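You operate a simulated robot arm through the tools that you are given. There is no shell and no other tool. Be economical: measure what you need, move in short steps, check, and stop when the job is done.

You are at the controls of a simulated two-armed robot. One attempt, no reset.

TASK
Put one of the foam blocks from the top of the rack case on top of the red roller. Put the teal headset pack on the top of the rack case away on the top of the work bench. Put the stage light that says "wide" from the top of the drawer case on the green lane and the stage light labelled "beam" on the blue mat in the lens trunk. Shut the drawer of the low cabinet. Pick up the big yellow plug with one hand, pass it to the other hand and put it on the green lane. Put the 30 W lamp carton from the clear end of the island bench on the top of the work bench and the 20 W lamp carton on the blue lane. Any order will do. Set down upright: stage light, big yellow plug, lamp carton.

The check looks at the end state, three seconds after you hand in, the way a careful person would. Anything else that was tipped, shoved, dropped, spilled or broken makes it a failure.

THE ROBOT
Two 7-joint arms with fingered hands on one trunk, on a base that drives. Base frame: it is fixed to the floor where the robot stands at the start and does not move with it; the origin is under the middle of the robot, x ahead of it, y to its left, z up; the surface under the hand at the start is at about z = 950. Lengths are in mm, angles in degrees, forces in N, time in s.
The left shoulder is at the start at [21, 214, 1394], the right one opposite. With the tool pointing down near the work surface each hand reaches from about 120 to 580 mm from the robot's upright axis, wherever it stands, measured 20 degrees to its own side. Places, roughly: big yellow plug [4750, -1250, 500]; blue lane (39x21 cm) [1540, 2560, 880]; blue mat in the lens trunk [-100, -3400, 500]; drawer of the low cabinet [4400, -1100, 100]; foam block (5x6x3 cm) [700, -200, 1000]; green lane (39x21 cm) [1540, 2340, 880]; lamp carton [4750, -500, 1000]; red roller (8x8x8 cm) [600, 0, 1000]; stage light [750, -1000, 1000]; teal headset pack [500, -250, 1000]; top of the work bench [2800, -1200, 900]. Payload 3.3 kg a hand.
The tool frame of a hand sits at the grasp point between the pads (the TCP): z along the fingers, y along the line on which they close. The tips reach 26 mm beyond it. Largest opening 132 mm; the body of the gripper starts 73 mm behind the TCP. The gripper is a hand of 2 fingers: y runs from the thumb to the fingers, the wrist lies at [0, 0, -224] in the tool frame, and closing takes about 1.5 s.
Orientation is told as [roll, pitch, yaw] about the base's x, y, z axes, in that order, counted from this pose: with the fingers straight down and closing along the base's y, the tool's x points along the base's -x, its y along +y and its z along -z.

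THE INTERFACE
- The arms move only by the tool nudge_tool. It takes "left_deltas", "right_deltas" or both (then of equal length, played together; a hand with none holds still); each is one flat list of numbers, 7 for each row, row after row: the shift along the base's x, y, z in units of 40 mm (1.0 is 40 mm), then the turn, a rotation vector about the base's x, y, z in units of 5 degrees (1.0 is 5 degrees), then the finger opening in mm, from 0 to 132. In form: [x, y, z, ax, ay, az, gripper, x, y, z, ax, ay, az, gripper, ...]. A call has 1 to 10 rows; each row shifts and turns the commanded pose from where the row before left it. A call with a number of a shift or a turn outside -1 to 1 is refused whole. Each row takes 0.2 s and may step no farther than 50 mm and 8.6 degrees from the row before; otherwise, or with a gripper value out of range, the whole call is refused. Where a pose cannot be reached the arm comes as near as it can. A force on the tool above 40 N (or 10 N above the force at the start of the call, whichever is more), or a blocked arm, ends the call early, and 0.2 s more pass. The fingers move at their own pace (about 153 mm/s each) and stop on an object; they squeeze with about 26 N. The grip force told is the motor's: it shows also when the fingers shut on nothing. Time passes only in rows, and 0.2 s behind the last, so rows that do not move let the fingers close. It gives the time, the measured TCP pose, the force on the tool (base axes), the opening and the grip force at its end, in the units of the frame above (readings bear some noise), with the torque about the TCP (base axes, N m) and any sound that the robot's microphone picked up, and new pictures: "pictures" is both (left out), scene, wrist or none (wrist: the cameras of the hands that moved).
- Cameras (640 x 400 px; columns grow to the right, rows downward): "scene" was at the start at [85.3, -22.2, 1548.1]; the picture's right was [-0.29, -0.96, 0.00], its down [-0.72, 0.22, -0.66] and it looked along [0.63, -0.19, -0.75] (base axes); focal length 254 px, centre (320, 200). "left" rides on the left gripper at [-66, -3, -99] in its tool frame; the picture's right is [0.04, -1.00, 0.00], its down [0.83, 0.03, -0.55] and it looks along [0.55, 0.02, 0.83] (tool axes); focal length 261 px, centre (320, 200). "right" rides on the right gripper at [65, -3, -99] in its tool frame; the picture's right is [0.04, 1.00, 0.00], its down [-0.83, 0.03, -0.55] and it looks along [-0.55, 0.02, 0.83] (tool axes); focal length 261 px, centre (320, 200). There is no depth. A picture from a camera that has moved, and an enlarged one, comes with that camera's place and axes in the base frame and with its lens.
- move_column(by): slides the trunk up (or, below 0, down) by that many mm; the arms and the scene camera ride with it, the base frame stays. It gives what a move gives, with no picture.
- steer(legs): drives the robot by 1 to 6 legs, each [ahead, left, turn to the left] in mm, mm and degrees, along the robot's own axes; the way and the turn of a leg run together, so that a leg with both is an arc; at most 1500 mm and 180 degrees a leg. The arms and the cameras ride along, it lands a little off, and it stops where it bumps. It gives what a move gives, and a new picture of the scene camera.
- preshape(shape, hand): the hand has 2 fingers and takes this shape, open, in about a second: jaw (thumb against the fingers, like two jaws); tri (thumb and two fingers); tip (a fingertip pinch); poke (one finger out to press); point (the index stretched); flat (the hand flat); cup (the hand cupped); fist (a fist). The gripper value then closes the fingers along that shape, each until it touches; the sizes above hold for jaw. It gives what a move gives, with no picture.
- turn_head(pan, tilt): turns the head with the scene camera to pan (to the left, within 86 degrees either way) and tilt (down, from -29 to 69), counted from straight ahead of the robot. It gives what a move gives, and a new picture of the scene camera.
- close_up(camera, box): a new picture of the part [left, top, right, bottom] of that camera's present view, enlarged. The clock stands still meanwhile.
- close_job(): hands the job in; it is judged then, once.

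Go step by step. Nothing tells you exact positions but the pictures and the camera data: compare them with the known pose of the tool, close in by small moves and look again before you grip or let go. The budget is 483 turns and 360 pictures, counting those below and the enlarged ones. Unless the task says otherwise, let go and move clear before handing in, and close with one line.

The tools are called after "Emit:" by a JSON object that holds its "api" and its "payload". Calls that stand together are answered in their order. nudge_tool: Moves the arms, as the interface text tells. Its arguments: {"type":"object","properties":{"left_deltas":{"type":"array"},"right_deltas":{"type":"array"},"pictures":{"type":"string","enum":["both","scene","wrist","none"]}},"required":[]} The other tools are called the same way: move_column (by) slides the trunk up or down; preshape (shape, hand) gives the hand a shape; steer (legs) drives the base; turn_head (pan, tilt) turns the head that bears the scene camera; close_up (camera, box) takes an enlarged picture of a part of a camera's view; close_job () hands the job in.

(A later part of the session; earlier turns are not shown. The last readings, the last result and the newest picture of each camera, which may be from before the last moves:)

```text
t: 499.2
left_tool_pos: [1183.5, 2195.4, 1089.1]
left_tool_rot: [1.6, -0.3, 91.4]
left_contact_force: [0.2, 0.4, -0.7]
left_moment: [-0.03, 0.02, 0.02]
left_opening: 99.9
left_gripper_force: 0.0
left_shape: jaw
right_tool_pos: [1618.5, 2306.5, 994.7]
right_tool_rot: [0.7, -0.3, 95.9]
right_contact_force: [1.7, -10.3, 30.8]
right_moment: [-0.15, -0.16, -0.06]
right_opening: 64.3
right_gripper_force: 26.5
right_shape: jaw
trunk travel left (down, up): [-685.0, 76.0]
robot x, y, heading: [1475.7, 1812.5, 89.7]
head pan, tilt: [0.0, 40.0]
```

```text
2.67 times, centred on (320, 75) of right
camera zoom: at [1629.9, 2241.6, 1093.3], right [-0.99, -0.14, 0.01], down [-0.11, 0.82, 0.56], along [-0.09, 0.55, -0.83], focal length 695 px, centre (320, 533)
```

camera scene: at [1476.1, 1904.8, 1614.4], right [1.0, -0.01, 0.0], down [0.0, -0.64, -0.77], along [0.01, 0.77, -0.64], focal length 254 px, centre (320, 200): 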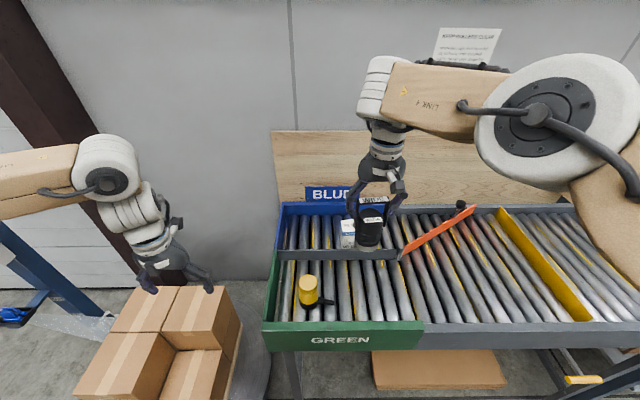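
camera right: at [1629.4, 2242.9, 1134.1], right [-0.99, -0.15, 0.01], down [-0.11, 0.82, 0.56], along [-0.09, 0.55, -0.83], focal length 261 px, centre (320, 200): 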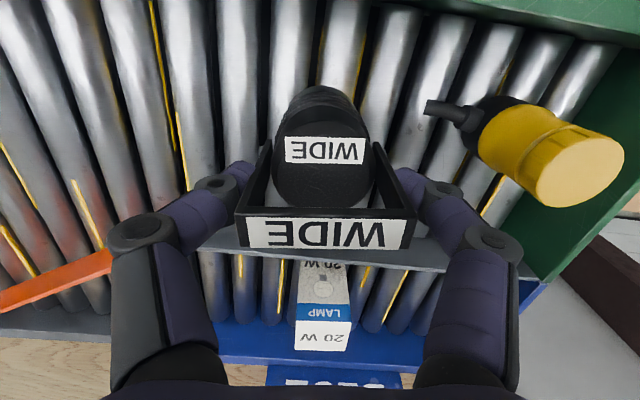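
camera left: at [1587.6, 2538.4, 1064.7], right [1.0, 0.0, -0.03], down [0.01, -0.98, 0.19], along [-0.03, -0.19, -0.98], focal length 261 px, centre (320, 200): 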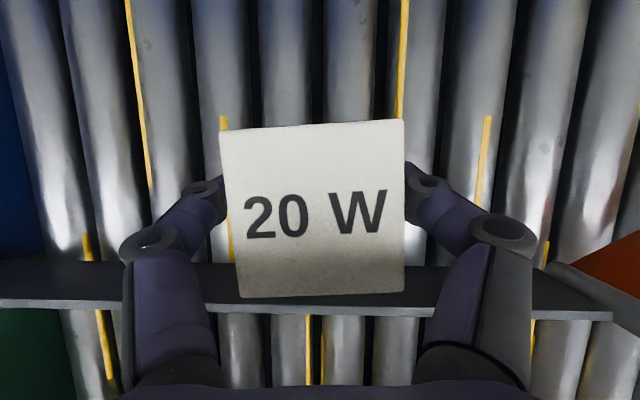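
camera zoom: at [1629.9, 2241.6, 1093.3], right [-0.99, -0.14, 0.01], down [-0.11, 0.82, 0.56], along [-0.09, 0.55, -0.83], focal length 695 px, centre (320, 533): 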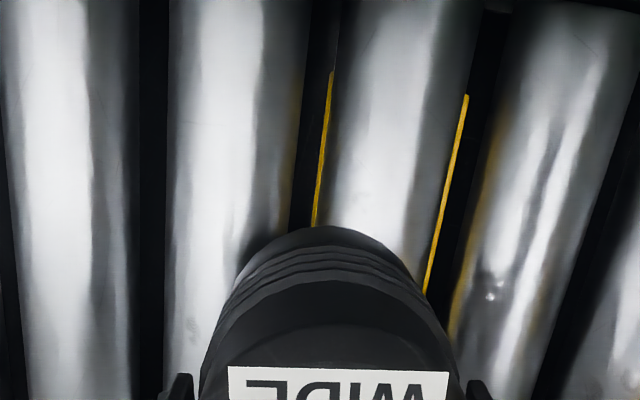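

Contact made, base spans the gap. Relieve a little and release.

Emit:
{"api": "move_column", "payload": {"by": 3}}

Emit:
{"api": "nudge_tool", "payload": {"right_deltas": [0, 0, 0, 0, 0, 0, 70, 0, 0, 0, 0, 0, 0, 76], "pictures": "wrist"}}

Emit:
{"api": "close_up", "payload": {"camera": "scene", "box": [240, 180, 440, 350]}}

```text
t: 499.8
left_tool_pos: [1182.7, 2196.4, 1090.3]
left_tool_rot: [1.7, -0.2, 91.3]
left_contact_force: [-0.2, 0.2, -0.4]
left_moment: [0.01, -0.01, 0.0]
left_opening: 99.9
left_gripper_force: 0.1
left_shape: jaw
right_tool_pos: [1618.0, 2305.9, 995.9]
right_tool_rot: [0.7, -0.3, 96.0]
right_contact_force: [2.0, -1.8, 14.0]
right_moment: [-0.04, -0.13, 0.02]
right_opening: 64.6
right_gripper_force: 25.9
right_shape: jaw
trunk travel left (down, up): [-688.0, 73.0]
robot x, y, heading: [1473.3, 1808.5, 89.6]
head pan, tilt: [0.0, 40.0]
```

```text
t: 500.4
left_tool_pos: [1183.6, 2199.7, 1089.5]
left_tool_rot: [1.7, -0.1, 91.4]
left_contact_force: [-0.2, 0.4, -0.8]
left_moment: [0.02, -0.05, -0.02]
left_opening: 99.8
left_gripper_force: 0.1
left_shape: jaw
right_tool_pos: [1617.5, 2307.1, 993.5]
right_tool_rot: [0.8, 0.0, 96.1]
right_contact_force: [0.8, -1.0, -0.5]
right_moment: [-0.01, -0.02, 0.02]
right_opening: 76.1
right_gripper_force: 0.0
right_shape: jaw
trunk travel left (down, up): [-688.0, 73.0]
robot x, y, heading: [1478.2, 1802.3, 89.4]
head pan, tilt: [0.0, 40.0]
camera right: at [1629.9, 2243.1, 1092.9], right [-0.99, -0.15, 0.01], down [-0.11, 0.82, 0.55], along [-0.09, 0.55, -0.83], focal length 261 px, centre (320, 200)
```

right: 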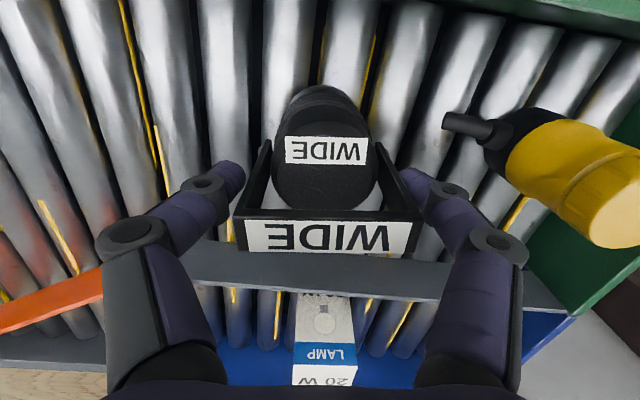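

```text
2.35 times, centred on (340, 265) of scene
camera zoom: at [1476.3, 1904.4, 1573.3], right [1.0, -0.01, 0.0], down [0.0, -0.64, -0.77], along [0.01, 0.77, -0.64], focal length 599 px, centre (273, 47)
```

zoom: 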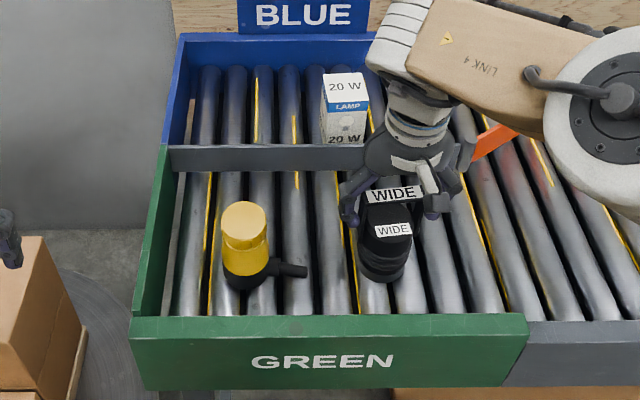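

WIDE stands on the green lane. Open a bit more and rise with the trunk.

Emit:
{"api": "nudge_tool", "payload": {"right_deltas": [0, 0, 0, 0, 0, 0, 88], "pictures": "none"}}

Emit:
{"api": "move_column", "payload": {"by": 72}}

Emit:
{"api": "nudge_tool", "payload": {"right_deltas": [0, 0, 0.7, 0, 0, 0, 88, 0, -0.2, 0.8, 0, 0, 0, 88, 0, -0.3, 0.8, 0, 0, 0, 88], "pictures": "none"}}

Emit:
{"api": "close_up", "payload": {"camera": "scene", "box": [240, 180, 440, 350]}}

```text
t: 500.8
left_tool_pos: [1182.2, 2198.3, 1090.3]
left_tool_rot: [1.6, -0.2, 91.3]
left_contact_force: [0.6, 0.1, 0.8]
left_moment: [-0.01, 0.02, -0.01]
left_opening: 99.5
left_gripper_force: 0.1
left_shape: jaw
right_tool_pos: [1618.3, 2307.7, 994.7]
right_tool_rot: [0.7, -0.1, 96.0]
right_contact_force: [-0.6, -0.4, 0.1]
right_moment: [0.02, 0.0, 0.01]
right_opening: 87.3
right_gripper_force: 0.1
right_shape: jaw
trunk travel left (down, up): [-688.0, 73.0]
robot x, y, heading: [1475.8, 1806.6, 89.6]
head pan, tilt: [0.0, 40.0]
```

```text
t: 501.9
left_tool_pos: [1182.0, 2199.4, 1160.7]
left_tool_rot: [1.7, 0.0, 91.3]
left_contact_force: [0.2, 0.6, 0.6]
left_moment: [-0.03, -0.02, 0.02]
left_opening: 99.8
left_gripper_force: 0.0
left_shape: jaw
right_tool_pos: [1617.4, 2307.7, 1067.4]
right_tool_rot: [0.7, -0.1, 96.0]
right_contact_force: [1.3, 0.2, 0.1]
right_moment: [0.03, -0.03, 0.01]
right_opening: 87.5
right_gripper_force: 0.0
right_shape: jaw
trunk travel left (down, up): [-760.0, 1.0]
robot x, y, heading: [1476.7, 1805.0, 89.9]
head pan, tilt: [0.0, 40.0]
```

```text
t: 502.7
left_tool_pos: [1182.2, 2199.1, 1162.6]
left_tool_rot: [1.8, -0.2, 91.5]
left_contact_force: [-0.4, -0.4, -0.2]
left_moment: [0.02, 0.02, 0.01]
left_opening: 99.9
left_gripper_force: 0.0
left_shape: jaw
right_tool_pos: [1618.0, 2287.7, 1160.0]
right_tool_rot: [0.7, -0.2, 96.1]
right_contact_force: [0.9, 0.3, -0.4]
right_moment: [-0.04, -0.02, 0.0]
right_opening: 87.3
right_gripper_force: 0.1
right_shape: jaw
trunk travel left (down, up): [-760.0, 1.0]
robot x, y, heading: [1475.2, 1807.2, 89.5]
head pan, tilt: [0.0, 40.0]
```

```text
2.35 times, centred on (340, 265) of scene
camera zoom: at [1476.5, 1902.8, 1645.6], right [1.0, -0.01, 0.0], down [-0.01, -0.64, -0.77], along [0.01, 0.77, -0.64], focal length 599 px, centre (273, 47)
```

zoom: 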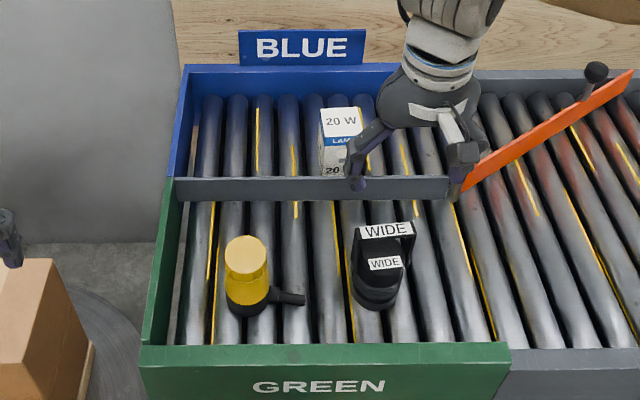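

All three stand on the lanes. Now BEAM: drive back to the drawer case.

Emit:
{"api": "steer", "payload": {"legs": [[-330, 0, 0], [0, 0, 90], [0, 1500, 0], [0, 1040, 0]]}}

Emit:
{"api": "nudge_tool", "payload": {"left_deltas": [0, 0.5, 0, 0, 0, 1, 100, 0, 0.5, 0, 0, 0, 1, 100, 0, 0.5, 0, 0, 0, 1, 100, 0, 0.5, 0, 0, 0, 1, 100, 0, 0.5, 0, 0, 0, 1, 100, 0, 0.5, 0, 0, 0, 1, 100, 0, 0.5, 0, 0, 0, 1, 100, 0, 0.5, 0, 0, 0, 1, 100, 0, 0, 0, 0, 0, 1, 100, 0, 0, 0, 0, 0, 1, 100], "pictures": "none"}}

```text
t: 520.6
left_tool_pos: [1050.4, -1346.0, 1162.1]
left_tool_rot: [1.7, -0.1, -178.6]
left_contact_force: [0.3, 0.3, 0.9]
left_moment: [-0.03, 0.03, 0.03]
left_opening: 100.1
left_gripper_force: 0.1
left_shape: jaw
right_tool_pos: [961.7, -909.9, 1159.4]
right_tool_rot: [0.7, -0.1, -174.0]
right_contact_force: [-0.6, -0.7, -0.5]
right_moment: [-0.02, -0.02, -0.02]
right_opening: 87.6
right_gripper_force: 0.1
right_shape: jaw
trunk travel left (down, up): [-760.0, 1.0]
robot x, y, heading: [1440.6, -1053.4, 179.7]
head pan, tilt: [0.0, 40.0]
camera scene: at [1346.9, -1051.9, 1645.6], right [0.01, 1.0, 0.0], down [0.64, -0.01, -0.77], along [-0.77, 0.01, -0.64], focal length 254 px, centre (320, 200)
```

scene: 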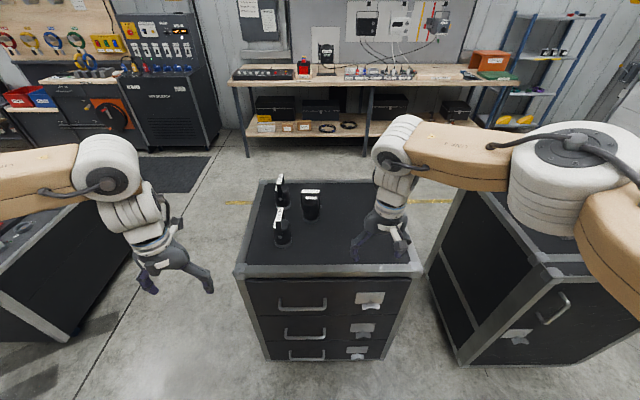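

```text
t: 522.8
left_tool_pos: [1050.8, -1185.4, 1162.2]
left_tool_rot: [1.6, -0.1, -128.6]
left_contact_force: [0.1, 0.2, -0.2]
left_moment: [0.01, -0.03, 0.0]
left_opening: 100.0
left_gripper_force: 0.1
left_shape: jaw
right_tool_pos: [961.6, -909.5, 1159.3]
right_tool_rot: [0.8, -0.2, -174.0]
right_contact_force: [-0.6, -0.3, -0.7]
right_moment: [0.01, 0.01, -0.02]
right_opening: 87.6
right_gripper_force: 0.1
right_shape: jaw
trunk travel left (down, up): [-760.0, 1.0]
robot x, y, heading: [1443.9, -1054.4, 179.4]
head pan, tilt: [0.0, 40.0]
```

Emit:
{"api": "nudge_tool", "payload": {"left_deltas": [0, 0, 0, 0, 0, 1, 100, 0, 0, 0, 0, 0, 1, 100, 0, 0, 0, 0, 0, 1, 100, 0, 0, 0, 0, 0, 1, 100, 0, 0, 0, 0, 0, 1, 100, 0, 0, 0, 0, 0, 1, 100, 0, 0, 0, 0, 0, 1, 100, 0, 0, 0, 0, 0, 0.7, 100], "pictures": "wrist"}}

Emit:
{"api": "close_up", "payload": {"camera": "scene", "box": [230, 150, 390, 290]}}

```text
t: 524.6
left_tool_pos: [1051.3, -1184.7, 1161.7]
left_tool_rot: [1.7, -0.1, -90.1]
left_contact_force: [0.2, -0.3, 0.4]
left_moment: [0.0, 0.02, -0.01]
left_opening: 100.2
left_gripper_force: 0.0
left_shape: jaw
right_tool_pos: [962.2, -911.4, 1157.9]
right_tool_rot: [0.6, -0.2, -174.1]
right_contact_force: [-0.4, 0.3, -0.5]
right_moment: [-0.03, -0.01, -0.01]
right_opening: 87.6
right_gripper_force: 0.1
right_shape: jaw
trunk travel left (down, up): [-760.0, 1.0]
robot x, y, heading: [1438.4, -1053.1, 179.6]
head pan, tilt: [0.0, 40.0]
camera left: at [1044.9, -1251.9, 1260.7], right [-1.0, 0.04, -0.03], down [0.02, 0.83, 0.55], along [0.05, 0.55, -0.83], focal length 261 px, centre (320, 200)
```

left: 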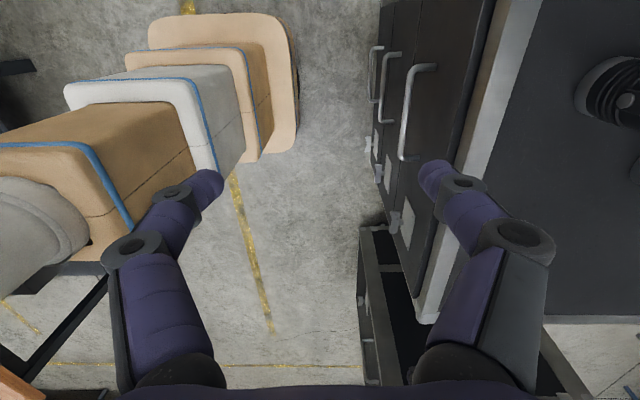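

```text
2.86 times, centred on (310, 220) of scene
camera zoom: at [1346.9, -1051.6, 1645.6], right [0.01, 1.0, 0.0], down [0.64, -0.01, -0.77], along [-0.77, 0.01, -0.64], focal length 727 px, centre (349, 143)
```

zoom: 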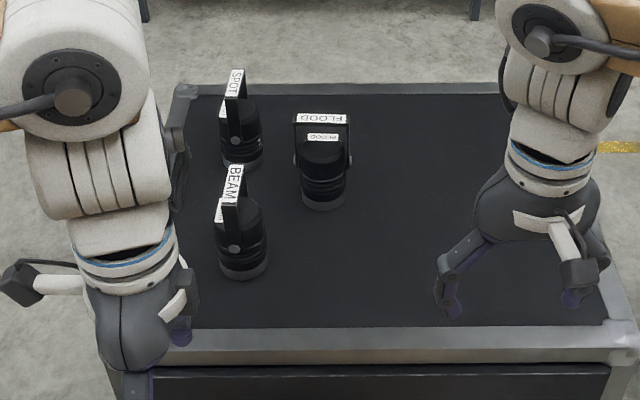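

The left hand turned 90° fine. Drive up to the case and look from the left wrist.

Emit:
{"api": "steer", "payload": {"legs": [[262, 0, 0]]}}

Emit:
{"api": "nudge_tool", "payload": {"left_deltas": [-0.6, 0.1, 0, 0, 0, 0, 100, -0.3, 0, 0, 0, 0, 0, 100], "pictures": "wrist"}}

```text
t: 526.5
left_tool_pos: [787.4, -1184.7, 1162.4]
left_tool_rot: [1.6, -0.1, -90.0]
left_contact_force: [0.2, 0.3, -0.2]
left_moment: [0.04, 0.02, 0.0]
left_opening: 100.0
left_gripper_force: 0.1
left_shape: jaw
right_tool_pos: [698.8, -909.1, 1159.8]
right_tool_rot: [0.8, -0.1, -174.0]
right_contact_force: [-0.4, 0.5, -0.7]
right_moment: [0.0, -0.02, 0.01]
right_opening: 87.9
right_gripper_force: 0.0
right_shape: jaw
trunk travel left (down, up): [-760.0, 1.0]
robot x, y, heading: [1177.9, -1050.2, 179.9]
head pan, tilt: [0.0, 40.0]
camera scene: at [1083.8, -1050.0, 1645.5], right [0.01, 1.0, 0.0], down [0.64, 0.0, -0.77], along [-0.77, 0.0, -0.64], focal length 254 px, centre (320, 200)
```

scene: 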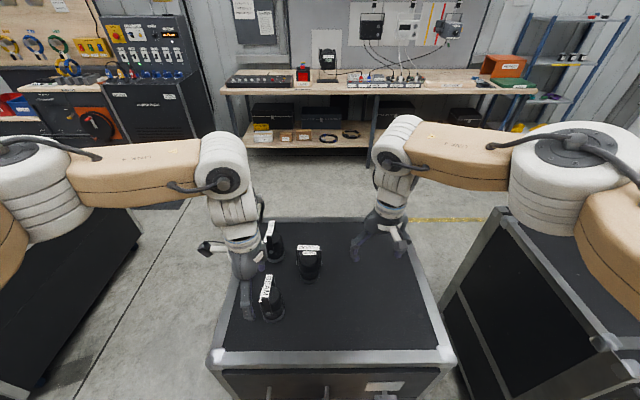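

```text
t: 527.1
left_tool_pos: [753.0, -1180.2, 1161.5]
left_tool_rot: [1.8, -0.2, -89.9]
left_contact_force: [-0.8, -0.5, 0.4]
left_moment: [-0.03, -0.03, 0.0]
left_opening: 99.9
left_gripper_force: 0.1
left_shape: jaw
right_tool_pos: [698.2, -909.8, 1158.8]
right_tool_rot: [0.7, -0.1, -173.8]
right_contact_force: [0.7, -0.3, 1.0]
right_moment: [0.0, 0.03, 0.01]
right_opening: 87.9
right_gripper_force: 0.0
right_shape: jaw
trunk travel left (down, up): [-760.0, 1.0]
robot x, y, heading: [1184.6, -1051.5, 179.5]
head pan, tilt: [0.0, 40.0]
camera left: at [746.2, -1247.0, 1260.4], right [-1.0, 0.04, -0.03], down [0.02, 0.83, 0.55], along [0.05, 0.55, -0.83], focal length 261 px, centre (320, 200)
```

left: 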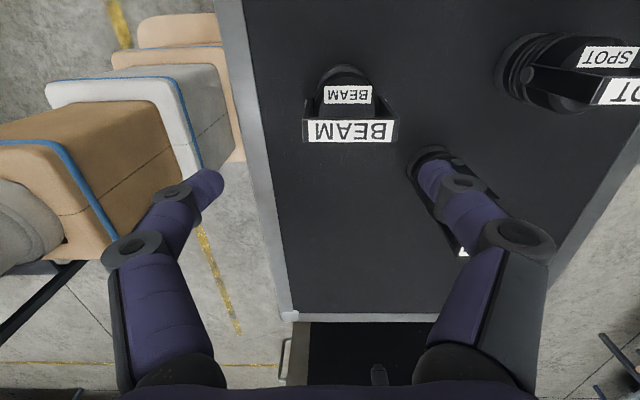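

BEAM's handle is at about (733, -1182). Move over and lower partway.

Emit:
{"api": "nudge_tool", "payload": {"left_deltas": [-0.5, -0.05, -0.8, 0, 0, 0, 88, 0, 0, -0.9, 0, 0, 0, 88], "pictures": "wrist"}}

```text
t: 527.7
left_tool_pos: [732.9, -1182.2, 1092.0]
left_tool_rot: [1.6, -0.1, -90.0]
left_contact_force: [-0.8, -0.1, 0.3]
left_moment: [0.02, -0.03, -0.02]
left_opening: 88.1
left_gripper_force: 0.0
left_shape: jaw
right_tool_pos: [699.4, -909.5, 1158.6]
right_tool_rot: [0.7, 0.0, -173.9]
right_contact_force: [0.6, 0.4, -0.5]
right_moment: [-0.03, -0.02, 0.0]
right_opening: 87.8
right_gripper_force: 0.1
right_shape: jaw
trunk travel left (down, up): [-760.0, 1.0]
robot x, y, heading: [1181.2, -1055.6, 179.6]
head pan, tilt: [0.0, 40.0]
camera left: at [726.7, -1248.8, 1191.6], right [-1.0, 0.04, -0.03], down [0.02, 0.83, 0.55], along [0.05, 0.55, -0.83], focal length 261 px, centre (320, 200)
```

left: 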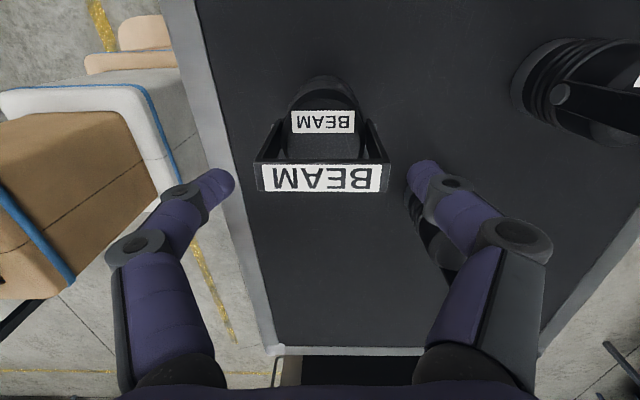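

Same picture as with WIDE; lower to z≈1049 and close.

Emit:
{"api": "nudge_tool", "payload": {"left_deltas": [0, 0, -0.5, 0, 0, 0, 82, 0, 0, -0.57, 0, 0, 0, 82, 0, 0, 0, 0, 0, 0, 40, 0, 0, 0, 0, 0, 0, 0, 0, 0, 0, 0, 0, 0, 0], "pictures": "wrist"}}

```text
t: 528.9
left_tool_pos: [732.9, -1182.2, 1051.4]
left_tool_rot: [1.7, -0.1, -89.9]
left_contact_force: [-1.5, -1.3, 0.2]
left_moment: [0.0, 0.07, -0.01]
left_opening: 65.3
left_gripper_force: 25.8
left_shape: jaw
right_tool_pos: [698.9, -909.2, 1159.0]
right_tool_rot: [0.8, 0.0, -173.9]
right_contact_force: [-1.1, -0.6, -0.9]
right_moment: [0.02, 0.0, 0.0]
right_opening: 87.7
right_gripper_force: 0.1
right_shape: jaw
trunk travel left (down, up): [-760.0, 1.0]
robot x, y, heading: [1176.0, -1048.9, 179.6]
head pan, tilt: [0.0, 40.0]
camera left: at [726.6, -1248.2, 1149.3], right [-1.0, 0.04, -0.03], down [0.02, 0.83, 0.55], along [0.05, 0.55, -0.83], focal length 261 px, centre (320, 200)
```

left: 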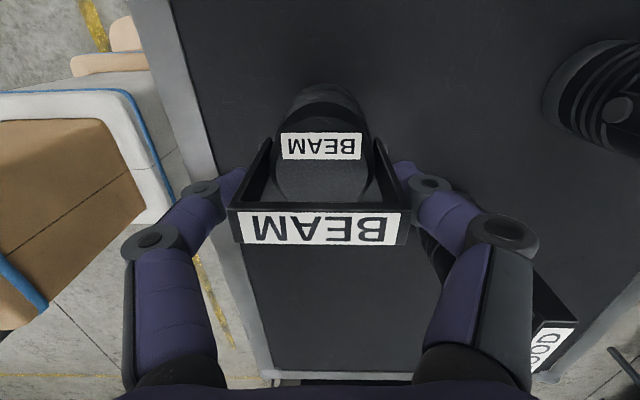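

Gripped BEAM. Lift, back away, and look toward the lens trunk.

Emit:
{"api": "nudge_tool", "payload": {"left_deltas": [0, 0, 0.5, 0, 0, 0, 0, 0, 0, 0.8, 0, 0, 0, 0, 0, 0, 1, 0, 0, 0, 0, 0, 0, 1, 0, 0, 0, 0], "pictures": "none"}}

Emit:
{"api": "steer", "payload": {"legs": [[-350, 0, 0]]}}

Emit:
{"api": "turn_head", "payload": {"pan": 50, "tilt": 20}}

```text
t: 529.9
left_tool_pos: [734.7, -1181.7, 1182.6]
left_tool_rot: [1.7, -0.1, -90.0]
left_contact_force: [-0.4, -0.5, -5.9]
left_moment: [0.04, 0.01, 0.04]
left_opening: 65.0
left_gripper_force: 26.2
left_shape: jaw
right_tool_pos: [699.6, -909.8, 1158.9]
right_tool_rot: [0.8, -0.2, -173.9]
right_contact_force: [0.7, 0.0, -0.1]
right_moment: [-0.01, 0.03, -0.01]
right_opening: 87.7
right_gripper_force: 0.0
right_shape: jaw
trunk travel left (down, up): [-760.0, 1.0]
robot x, y, heading: [1177.4, -1050.5, 179.4]
head pan, tilt: [0.0, 40.0]
```

```text
t: 532.1
left_tool_pos: [1081.1, -1183.8, 1182.8]
left_tool_rot: [1.7, -0.2, -90.0]
left_contact_force: [-0.7, 0.4, -5.5]
left_moment: [0.04, -0.03, 0.0]
left_opening: 64.8
left_gripper_force: 25.9
left_shape: jaw
right_tool_pos: [1046.0, -911.0, 1159.2]
right_tool_rot: [0.7, 0.0, -173.7]
right_contact_force: [0.0, -0.5, -0.4]
right_moment: [0.03, 0.0, -0.03]
right_opening: 87.4
right_gripper_force: 0.1
right_shape: jaw
trunk travel left (down, up): [-760.0, 1.0]
robot x, y, heading: [1528.1, -1054.0, 179.9]
head pan, tilt: [0.0, 40.0]
camera scene: at [1430.8, -1052.1, 1645.5], right [0.01, 1.0, 0.0], down [0.64, 0.0, -0.77], along [-0.77, 0.0, -0.64], focal length 254 px, centre (320, 200)
```

scene: 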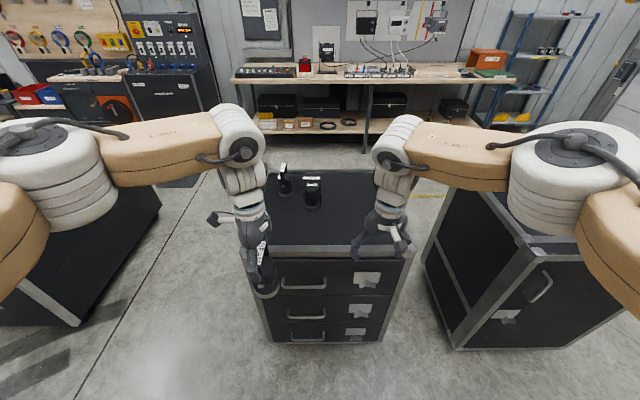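

```text
t: 533.3
left_tool_pos: [1079.9, -1184.3, 1182.3]
left_tool_rot: [1.6, -0.2, -90.0]
left_contact_force: [0.5, 1.1, -6.0]
left_moment: [0.03, 0.02, 0.02]
left_opening: 65.1
left_gripper_force: 26.5
left_shape: jaw
right_tool_pos: [1045.4, -911.7, 1158.3]
right_tool_rot: [0.6, -0.1, -173.8]
right_contact_force: [0.1, 0.4, 0.4]
right_moment: [0.0, -0.01, -0.02]
right_opening: 87.5
right_gripper_force: 0.0
right_shape: jaw
trunk travel left (down, up): [-760.0, 1.0]
robot x, y, heading: [1527.7, -1053.9, 179.6]
head pan, tilt: [50.0, 20.0]
camera scene: at [1455.3, -1123.5, 1676.9], right [-0.76, 0.65, 0.0], down [0.22, 0.26, -0.94], along [-0.61, -0.72, -0.34], focal length 254 px, centre (320, 200)
```

scene: 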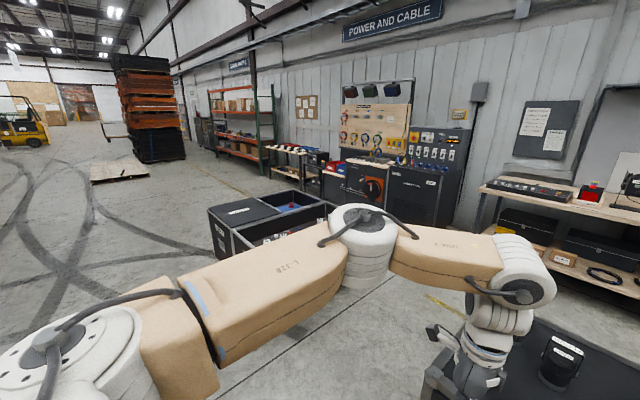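

The lens trunk is the open case to the far left, around (-100, -3400). I go to face it (-y direction) and look.

Emit:
{"api": "steer", "payload": {"legs": [[0, 800, 0], [0, 0, 90], [0, -1100, 0]]}}

Emit:
{"api": "turn_head", "payload": {"pan": -15, "tilt": 35}}

```text
t: 546.7
left_tool_pos: [542.7, -2292.8, 1182.6]
left_tool_rot: [1.7, -0.1, -0.4]
left_contact_force: [0.3, -0.3, -4.9]
left_moment: [0.0, -0.01, 0.02]
left_opening: 64.7
left_gripper_force: 26.0
left_shape: jaw
right_tool_pos: [269.7, -2322.8, 1159.1]
right_tool_rot: [0.8, -0.2, -84.4]
right_contact_force: [0.9, 0.5, -0.1]
right_moment: [0.01, 0.0, 0.03]
right_opening: 87.9
right_gripper_force: 0.0
right_shape: jaw
trunk travel left (down, up): [-760.0, 1.0]
robot x, y, heading: [416.1, -1846.1, -91.0]
head pan, tilt: [50.0, 20.0]
camera scene: at [486.3, -1915.0, 1676.9], right [-0.65, -0.76, 0.0], down [-0.26, 0.22, -0.94], along [0.71, -0.61, -0.34], focal length 254 px, centre (320, 200)
```

scene: 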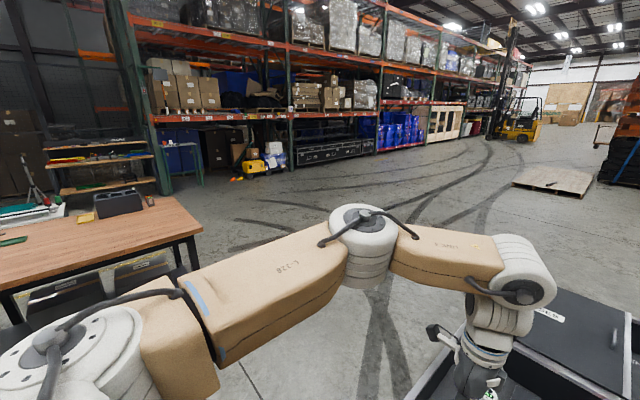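

```text
t: 548.0
left_tool_pos: [541.8, -2292.4, 1182.5]
left_tool_rot: [1.7, -0.2, -0.5]
left_contact_force: [0.7, -0.2, -5.6]
left_moment: [0.0, -0.01, -0.01]
left_opening: 64.5
left_gripper_force: 26.2
left_shape: jaw
right_tool_pos: [270.4, -2324.5, 1159.0]
right_tool_rot: [0.7, 0.0, -84.4]
right_contact_force: [0.4, 0.2, 0.8]
right_moment: [0.0, -0.01, 0.02]
right_opening: 87.6
right_gripper_force: 0.1
right_shape: jaw
trunk travel left (down, up): [-760.0, 1.0]
robot x, y, heading: [418.2, -1844.6, -90.8]
head pan, tilt: [-15.0, 35.0]
camera scene: at [392.1, -1938.8, 1653.1], right [-0.96, 0.27, 0.0], down [0.16, 0.55, -0.82], along [-0.22, -0.79, -0.57], focal length 254 px, centre (320, 200)
```

scene: 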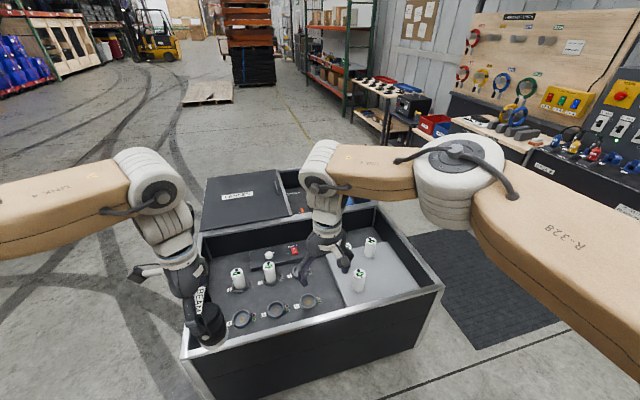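

Emit:
{"api": "nudge_tool", "payload": {"right_deltas": [-0.9, 0.3, 0.3, 0, 0, 0, 88, -0.9, 0.3, 0.3, 0, 0, 0, 88, -0.9, 0.3, 0.3, 0, 0, 0, 88, -0.9, 0.3, 0, 0, 0, 0, 88, -0.9, 0.3, 0, 0, 0, 0, 88], "pictures": "none"}}

Emit:
{"api": "close_up", "payload": {"camera": "scene", "box": [160, 140, 480, 340]}}

```text
t: 549.2
left_tool_pos: [542.3, -2291.8, 1182.3]
left_tool_rot: [1.7, -0.2, -0.5]
left_contact_force: [0.0, 0.1, -6.7]
left_moment: [-0.02, -0.03, -0.01]
left_opening: 64.7
left_gripper_force: 26.4
left_shape: jaw
right_tool_pos: [89.7, -2262.5, 1193.4]
right_tool_rot: [0.8, -0.3, -84.4]
right_contact_force: [-0.3, 0.7, 0.1]
right_moment: [-0.01, 0.0, -0.01]
right_opening: 87.8
right_gripper_force: 0.1
right_shape: jaw
trunk travel left (down, up): [-760.0, 1.0]
robot x, y, heading: [408.7, -1845.2, -90.8]
head pan, tilt: [-15.0, 35.0]
```

```text
2.00 times, centred on (320, 240) of scene
camera zoom: at [390.8, -1938.0, 1653.1], right [-0.96, 0.27, 0.0], down [0.16, 0.55, -0.82], along [-0.22, -0.79, -0.57], focal length 509 px, centre (320, 120)
```

zoom: 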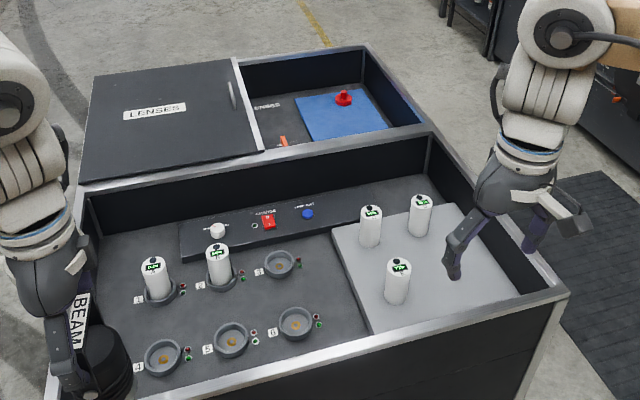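

The LENSES trunk is the far one; its blue mat spans roughly x −300…0, y −3730…−3410. I'll approach from its open right side (heading 0).

Emit:
{"api": "steer", "payload": {"legs": [[0, -1100, 0], [0, 0, 91], [0, -1300, 0]]}}

Emit:
{"api": "turn_head", "payload": {"pan": -20, "tilt": 45}}

```text
t: 564.9
left_tool_pos: [-250.7, -2999.3, 1181.8]
left_tool_rot: [1.7, -0.1, 89.4]
left_contact_force: [-0.6, 0.4, -5.5]
left_moment: [-0.01, 0.02, -0.01]
left_opening: 64.6
left_gripper_force: 26.0
left_shape: jaw
right_tool_pos: [-279.1, -3451.6, 1194.4]
right_tool_rot: [0.8, -0.1, 5.6]
right_contact_force: [0.5, -0.8, -0.4]
right_moment: [0.0, -0.04, -0.02]
right_opening: 87.7
right_gripper_force: 0.0
right_shape: jaw
trunk travel left (down, up): [-760.0, 1.0]
robot x, y, heading: [-696.0, -3124.9, -0.9]
head pan, tilt: [-15.0, 35.0]
camera scene: at [-602.6, -3149.6, 1653.1], right [-0.27, -0.96, 0.0], down [-0.55, 0.16, -0.82], along [0.79, -0.22, -0.57], focal length 254 px, centre (320, 200)
```

scene: 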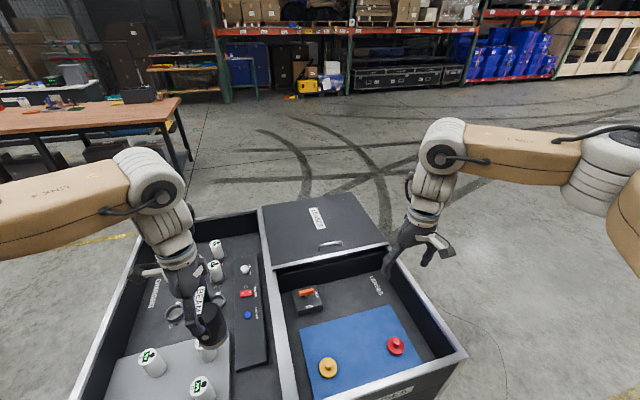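

```text
t: 565.6
left_tool_pos: [-250.1, -3000.1, 1182.5]
left_tool_rot: [1.7, -0.2, 89.4]
left_contact_force: [-0.2, -0.5, -6.0]
left_moment: [0.04, 0.0, -0.01]
left_opening: 64.5
left_gripper_force: 26.3
left_shape: jaw
right_tool_pos: [-278.7, -3452.3, 1195.0]
right_tool_rot: [0.8, -0.2, 5.6]
right_contact_force: [0.1, -0.2, 0.4]
right_moment: [0.02, 0.02, 0.03]
right_opening: 87.7
right_gripper_force: 0.1
right_shape: jaw
trunk travel left (down, up): [-760.0, 1.0]
robot x, y, heading: [-700.6, -3126.0, -0.6]
head pan, tilt: [-20.0, 45.0]
camera scene: at [-611.3, -3154.3, 1638.3], right [-0.36, -0.93, 0.0], down [-0.66, 0.25, -0.71], along [0.66, -0.25, -0.71], focal length 254 px, centre (320, 200)
```

scene: 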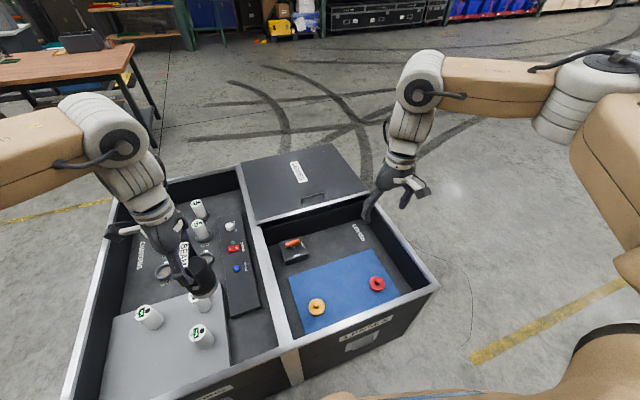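

The blue mat has a yellow and a red knob; the free middle is near (-145, -3450). I align the left hand there and lower the trunk.

Emit:
{"api": "steer", "payload": {"legs": [[0, -450, 0], [40, 0, 0]]}}

Emit:
{"api": "move_column", "payload": {"by": -360}}

Emit:
{"api": "nudge_tool", "payload": {"left_deltas": [0.5, 0, 0, 0, 0, 0, 0, 0.5, 0, 0, 0, 0, 0, 0], "pictures": "both"}}

```text
t: 568.8
left_tool_pos: [-217.2, -3445.4, 1182.7]
left_tool_rot: [1.7, -0.2, 89.5]
left_contact_force: [0.1, 0.0, -6.0]
left_moment: [0.01, 0.03, 0.01]
left_opening: 64.6
left_gripper_force: 26.5
left_shape: jaw
right_tool_pos: [-243.1, -3899.0, 1193.9]
right_tool_rot: [0.7, 0.0, 5.8]
right_contact_force: [0.9, 0.0, -0.6]
right_moment: [0.0, -0.02, -0.05]
right_opening: 87.9
right_gripper_force: 0.1
right_shape: jaw
trunk travel left (down, up): [-760.0, 1.0]
robot x, y, heading: [-665.8, -3580.3, -0.7]
head pan, tilt: [-20.0, 45.0]
camera scene: at [-578.0, -3602.7, 1638.3], right [-0.35, -0.94, 0.0], down [-0.66, 0.25, -0.71], along [0.66, -0.25, -0.71], focal length 254 px, centre (320, 200)
```

scene: 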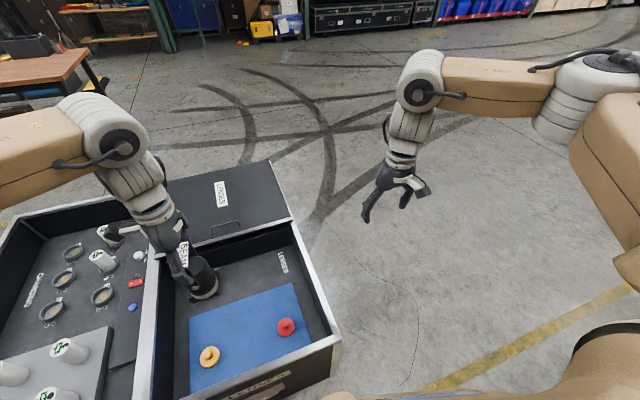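

```text
t: 572.3
left_tool_pos: [-216.7, -3448.2, 823.5]
left_tool_rot: [1.6, -0.2, 89.6]
left_contact_force: [-0.4, 0.1, -5.9]
left_moment: [0.01, -0.01, 0.01]
left_opening: 64.4
left_gripper_force: 25.8
left_shape: jaw
right_tool_pos: [-245.0, -3899.1, 835.1]
right_tool_rot: [0.8, -0.2, 5.6]
right_contact_force: [-0.4, -0.1, 0.4]
right_moment: [0.02, 0.01, -0.02]
right_opening: 87.9
right_gripper_force: 0.0
right_shape: jaw
trunk travel left (down, up): [-400.0, 361.0]
robot x, y, heading: [-665.8, -3575.9, -0.8]
head pan, tilt: [-20.0, 45.0]
```

```text
t: 572.9
left_tool_pos: [-178.1, -3447.3, 824.0]
left_tool_rot: [1.7, -0.1, 89.6]
left_contact_force: [-0.2, 0.0, -5.7]
left_moment: [0.01, 0.02, 0.0]
left_opening: 64.3
left_gripper_force: 25.9
left_shape: jaw
right_tool_pos: [-243.3, -3899.4, 833.7]
right_tool_rot: [0.7, 0.0, 5.6]
right_contact_force: [-0.3, -0.1, -1.0]
right_moment: [0.01, 0.02, 0.0]
right_opening: 87.6
right_gripper_force: 0.0
right_shape: jaw
trunk travel left (down, up): [-400.0, 361.0]
robot x, y, heading: [-662.2, -3576.5, -0.9]
head pan, tilt: [-20.0, 45.0]
camera scene: at [-561.1, -3603.5, 1277.5], right [-0.35, -0.94, 0.0], down [-0.66, 0.25, -0.71], along [0.66, -0.25, -0.71], focal length 254 px, centre (320, 200)
camera left: at [-170.8, -3383.0, 921.9], right [1.0, -0.05, -0.03], down [-0.02, -0.83, 0.55], along [-0.05, -0.55, -0.83], focal length 261 px, centre (320, 200)
```

scene: 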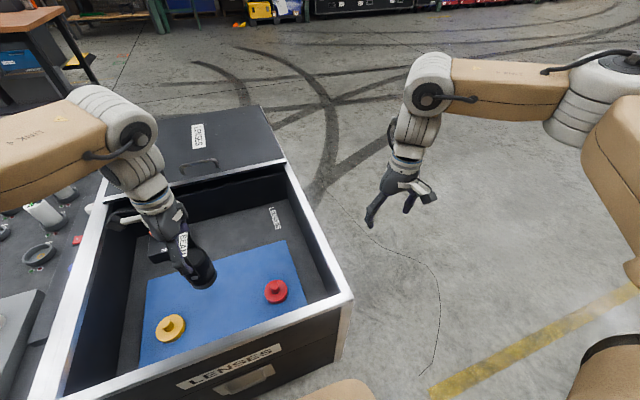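
left: 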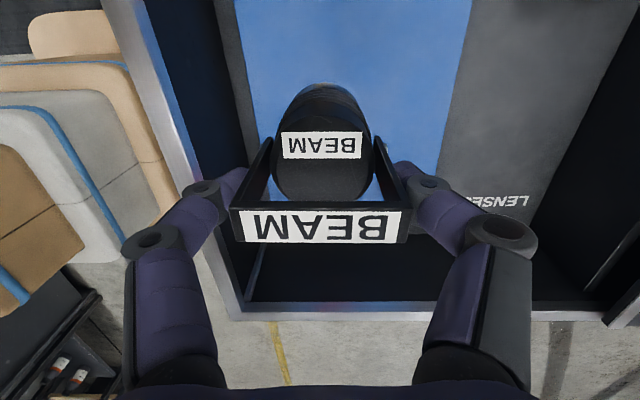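

The landing point is well inside the mat, clear of the knobs. I raise the right hand, then lower with the trunk.

Emit:
{"api": "nudge_tool", "payload": {"right_deltas": [0, -0.6, 0.7, 0, 0, 0, 88, 0, -0.6, 0.7, 0, 0, 0, 88, 0, -0.6, 0.7, 0, 0, 0, 88], "pictures": "none"}}

Emit:
{"api": "move_column", "payload": {"by": -170}}

Emit:
{"api": "nudge_tool", "payload": {"left_deltas": [0, 0, -0.4, 0, 0, 0, 0, 0, 0, 0, 0, 0, 0, 0], "pictures": "both"}}

```text
t: 573.7
left_tool_pos: [-177.3, -3447.8, 824.6]
left_tool_rot: [1.7, -0.1, 89.6]
left_contact_force: [0.4, 0.4, -4.9]
left_moment: [0.02, -0.01, 0.0]
left_opening: 64.5
left_gripper_force: 25.9
left_shape: jaw
right_tool_pos: [-244.9, -3971.9, 918.2]
right_tool_rot: [0.9, -0.2, 5.7]
right_contact_force: [0.2, 0.3, 0.0]
right_moment: [-0.03, 0.03, 0.01]
right_opening: 87.5
right_gripper_force: 0.0
right_shape: jaw
trunk travel left (down, up): [-400.0, 361.0]
robot x, y, heading: [-665.5, -3578.0, -0.9]
head pan, tilt: [-20.0, 45.0]
```

```text
t: 575.6
left_tool_pos: [-175.9, -3447.6, 653.5]
left_tool_rot: [1.7, -0.2, 89.6]
left_contact_force: [0.2, 0.2, -6.6]
left_moment: [0.0, -0.01, -0.03]
left_opening: 64.4
left_gripper_force: 25.7
left_shape: jaw
right_tool_pos: [-245.8, -3971.5, 749.0]
right_tool_rot: [0.7, -0.2, 5.7]
right_contact_force: [0.0, 0.5, 0.1]
right_moment: [-0.01, 0.03, 0.02]
right_opening: 87.7
right_gripper_force: 0.0
right_shape: jaw
trunk travel left (down, up): [-230.0, 531.0]
robot x, y, heading: [-666.0, -3575.9, -0.9]
head pan, tilt: [-20.0, 45.0]
```

```text
t: 576.2
left_tool_pos: [-177.7, -3447.2, 635.5]
left_tool_rot: [1.7, -0.2, 89.6]
left_contact_force: [-0.1, 0.1, -6.4]
left_moment: [-0.01, 0.01, 0.01]
left_opening: 64.5
left_gripper_force: 26.3
left_shape: jaw
right_tool_pos: [-243.8, -3972.2, 747.6]
right_tool_rot: [0.7, -0.1, 5.8]
right_contact_force: [-0.6, 0.5, 0.4]
right_moment: [0.04, -0.01, -0.05]
right_opening: 87.9
right_gripper_force: 0.2
right_shape: jaw
trunk travel left (down, up): [-230.0, 531.0]
robot x, y, heading: [-666.1, -3574.7, -0.8]
head pan, tilt: [-20.0, 45.0]
camera scene: at [-527.0, -3603.7, 1105.2], right [-0.35, -0.94, 0.0], down [-0.66, 0.25, -0.71], along [0.66, -0.25, -0.71], focal length 254 px, centre (320, 200)
camera left: at [-171.2, -3383.0, 735.2], right [1.0, -0.05, -0.03], down [-0.02, -0.83, 0.55], along [-0.05, -0.55, -0.83], focal length 261 px, centre (320, 200)
```

scene: 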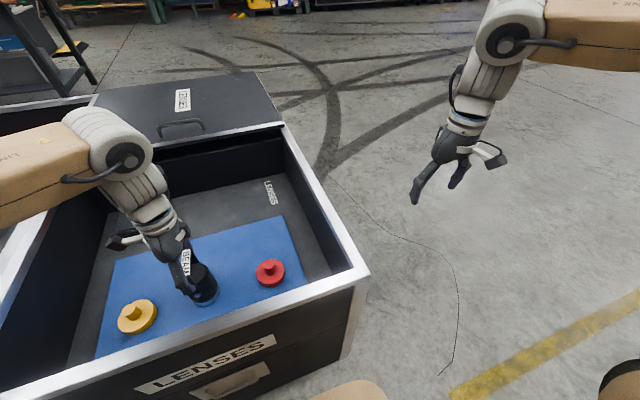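
left: 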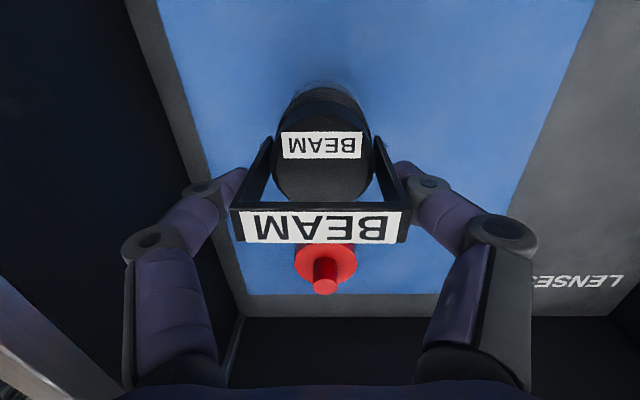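

Almost down, centred on the blue mat between the knobs. Lower in small steps.

Emit:
{"api": "move_column", "payload": {"by": -10}}

Emit:
{"api": "move_column", "payload": {"by": -5}}

Emit:
{"api": "move_column", "payload": {"by": -4}}

Emit:
{"api": "move_column", "payload": {"by": -4}}

```text
t: 576.8
left_tool_pos: [-176.5, -3446.8, 629.2]
left_tool_rot: [1.2, -0.1, 89.7]
left_contact_force: [1.0, 5.2, 32.1]
left_moment: [0.07, -0.23, 0.04]
left_opening: 64.2
left_gripper_force: 26.0
left_shape: jaw
right_tool_pos: [-245.2, -3970.1, 739.9]
right_tool_rot: [0.6, -0.3, 5.8]
right_contact_force: [0.3, -0.2, -0.4]
right_moment: [-0.01, 0.04, 0.01]
right_opening: 87.8
right_gripper_force: 0.0
right_shape: jaw
trunk travel left (down, up): [-220.0, 541.0]
robot x, y, heading: [-662.2, -3574.8, -0.6]
head pan, tilt: [-20.0, 45.0]
```

```text
t: 577.2
left_tool_pos: [-176.7, -3447.4, 628.8]
left_tool_rot: [1.3, -0.1, 89.7]
left_contact_force: [-3.6, 3.0, 25.9]
left_moment: [0.03, 0.2, -0.07]
left_opening: 64.3
left_gripper_force: 26.1
left_shape: jaw
right_tool_pos: [-244.6, -3971.5, 736.6]
right_tool_rot: [0.9, -0.2, 5.8]
right_contact_force: [0.7, 0.3, -0.3]
right_moment: [-0.03, 0.0, -0.01]
right_opening: 87.6
right_gripper_force: 0.1
right_shape: jaw
trunk travel left (down, up): [-218.0, 543.0]
robot x, y, heading: [-663.0, -3576.3, -0.6]
head pan, tilt: [-20.0, 45.0]
stopped: the force on the tool passed its limit at 45 N (the readings are from after the stop); the commanded pose is now the measured one
```

```text
t: 577.5
left_tool_pos: [-175.0, -3447.7, 629.2]
left_tool_rot: [1.1, -0.1, 89.7]
left_contact_force: [-5.2, 3.1, 25.3]
left_moment: [0.05, 0.3, -0.09]
left_opening: 64.7
left_gripper_force: 25.7
left_shape: jaw
right_tool_pos: [-245.6, -3972.5, 734.5]
right_tool_rot: [0.8, -0.3, 5.9]
right_contact_force: [-0.5, 0.3, -0.1]
right_moment: [-0.01, 0.01, 0.0]
right_opening: 87.7
right_gripper_force: 0.1
right_shape: jaw
trunk travel left (down, up): [-216.0, 545.0]
robot x, y, heading: [-662.9, -3576.2, -0.6]
head pan, tilt: [-20.0, 45.0]
stopped: the force on the tool passed its limit at 43 N (the readings are from after the stop); the commanded pose is now the measured one
```

```text
t: 578.0
left_tool_pos: [-173.7, -3448.0, 627.5]
left_tool_rot: [1.0, 0.0, 89.8]
left_contact_force: [-5.3, 3.0, 26.4]
left_moment: [0.07, 0.35, -0.08]
left_opening: 64.8
left_gripper_force: 25.6
left_shape: jaw
right_tool_pos: [-245.6, -3970.2, 731.1]
right_tool_rot: [0.7, -0.2, 5.9]
right_contact_force: [-0.7, 0.2, 0.5]
right_moment: [0.03, 0.03, 0.0]
right_opening: 87.7
right_gripper_force: 0.1
right_shape: jaw
trunk travel left (down, up): [-213.0, 548.0]
robot x, y, heading: [-668.0, -3571.8, -0.7]
head pan, tilt: [-20.0, 45.0]
stopped: the force on the tool passed its limit at 42 N (the readings are from after the stop); the commanded pose is now the measured one
```

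Firm contact. Relieve the press and release.

Emit:
{"api": "move_column", "payload": {"by": 5}}

Emit:
{"api": "nudge_tool", "payload": {"left_deltas": [0, 0, 0, 0, 0, 0, 70, 0, 0, 0, 0, 0, 0, 78, 0, 0, 0, 0, 0, 0, 84], "pictures": "wrist"}}

```text
t: 578.5
left_tool_pos: [-173.9, -3447.8, 630.0]
left_tool_rot: [1.2, 0.0, 89.8]
left_contact_force: [-3.3, -0.3, 3.3]
left_moment: [0.05, 0.25, -0.05]
left_opening: 64.7
left_gripper_force: 25.9
left_shape: jaw
right_tool_pos: [-245.0, -3969.9, 735.1]
right_tool_rot: [0.9, -0.1, 5.8]
right_contact_force: [0.8, 0.3, 0.6]
right_moment: [0.0, -0.02, -0.01]
right_opening: 87.5
right_gripper_force: 0.1
right_shape: jaw
trunk travel left (down, up): [-218.0, 543.0]
robot x, y, heading: [-666.4, -3576.3, -0.7]
head pan, tilt: [-20.0, 45.0]
```

```text
t: 579.3
left_tool_pos: [-172.8, -3447.5, 630.1]
left_tool_rot: [1.1, 0.0, 89.8]
left_contact_force: [-0.1, 0.3, -0.7]
left_moment: [0.01, 0.0, 0.03]
left_opening: 83.5
left_gripper_force: 0.1
left_shape: jaw
right_tool_pos: [-244.3, -3970.4, 736.0]
right_tool_rot: [0.9, -0.2, 5.9]
right_contact_force: [0.0, -0.3, 0.3]
right_moment: [0.01, 0.01, -0.04]
right_opening: 87.8
right_gripper_force: 0.2
right_shape: jaw
trunk travel left (down, up): [-218.0, 543.0]
robot x, y, heading: [-661.8, -3573.6, -0.7]
head pan, tilt: [-20.0, 45.0]
camera left: at [-168.9, -3382.7, 729.0], right [1.0, -0.04, -0.02], down [-0.03, -0.83, 0.55], along [-0.04, -0.55, -0.83], focal length 261 px, centre (320, 200)
```

left: 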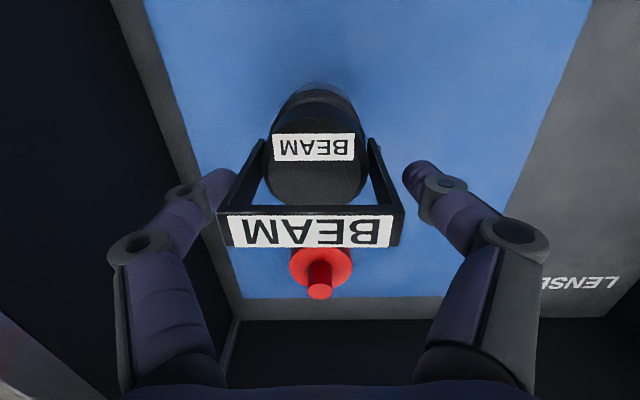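

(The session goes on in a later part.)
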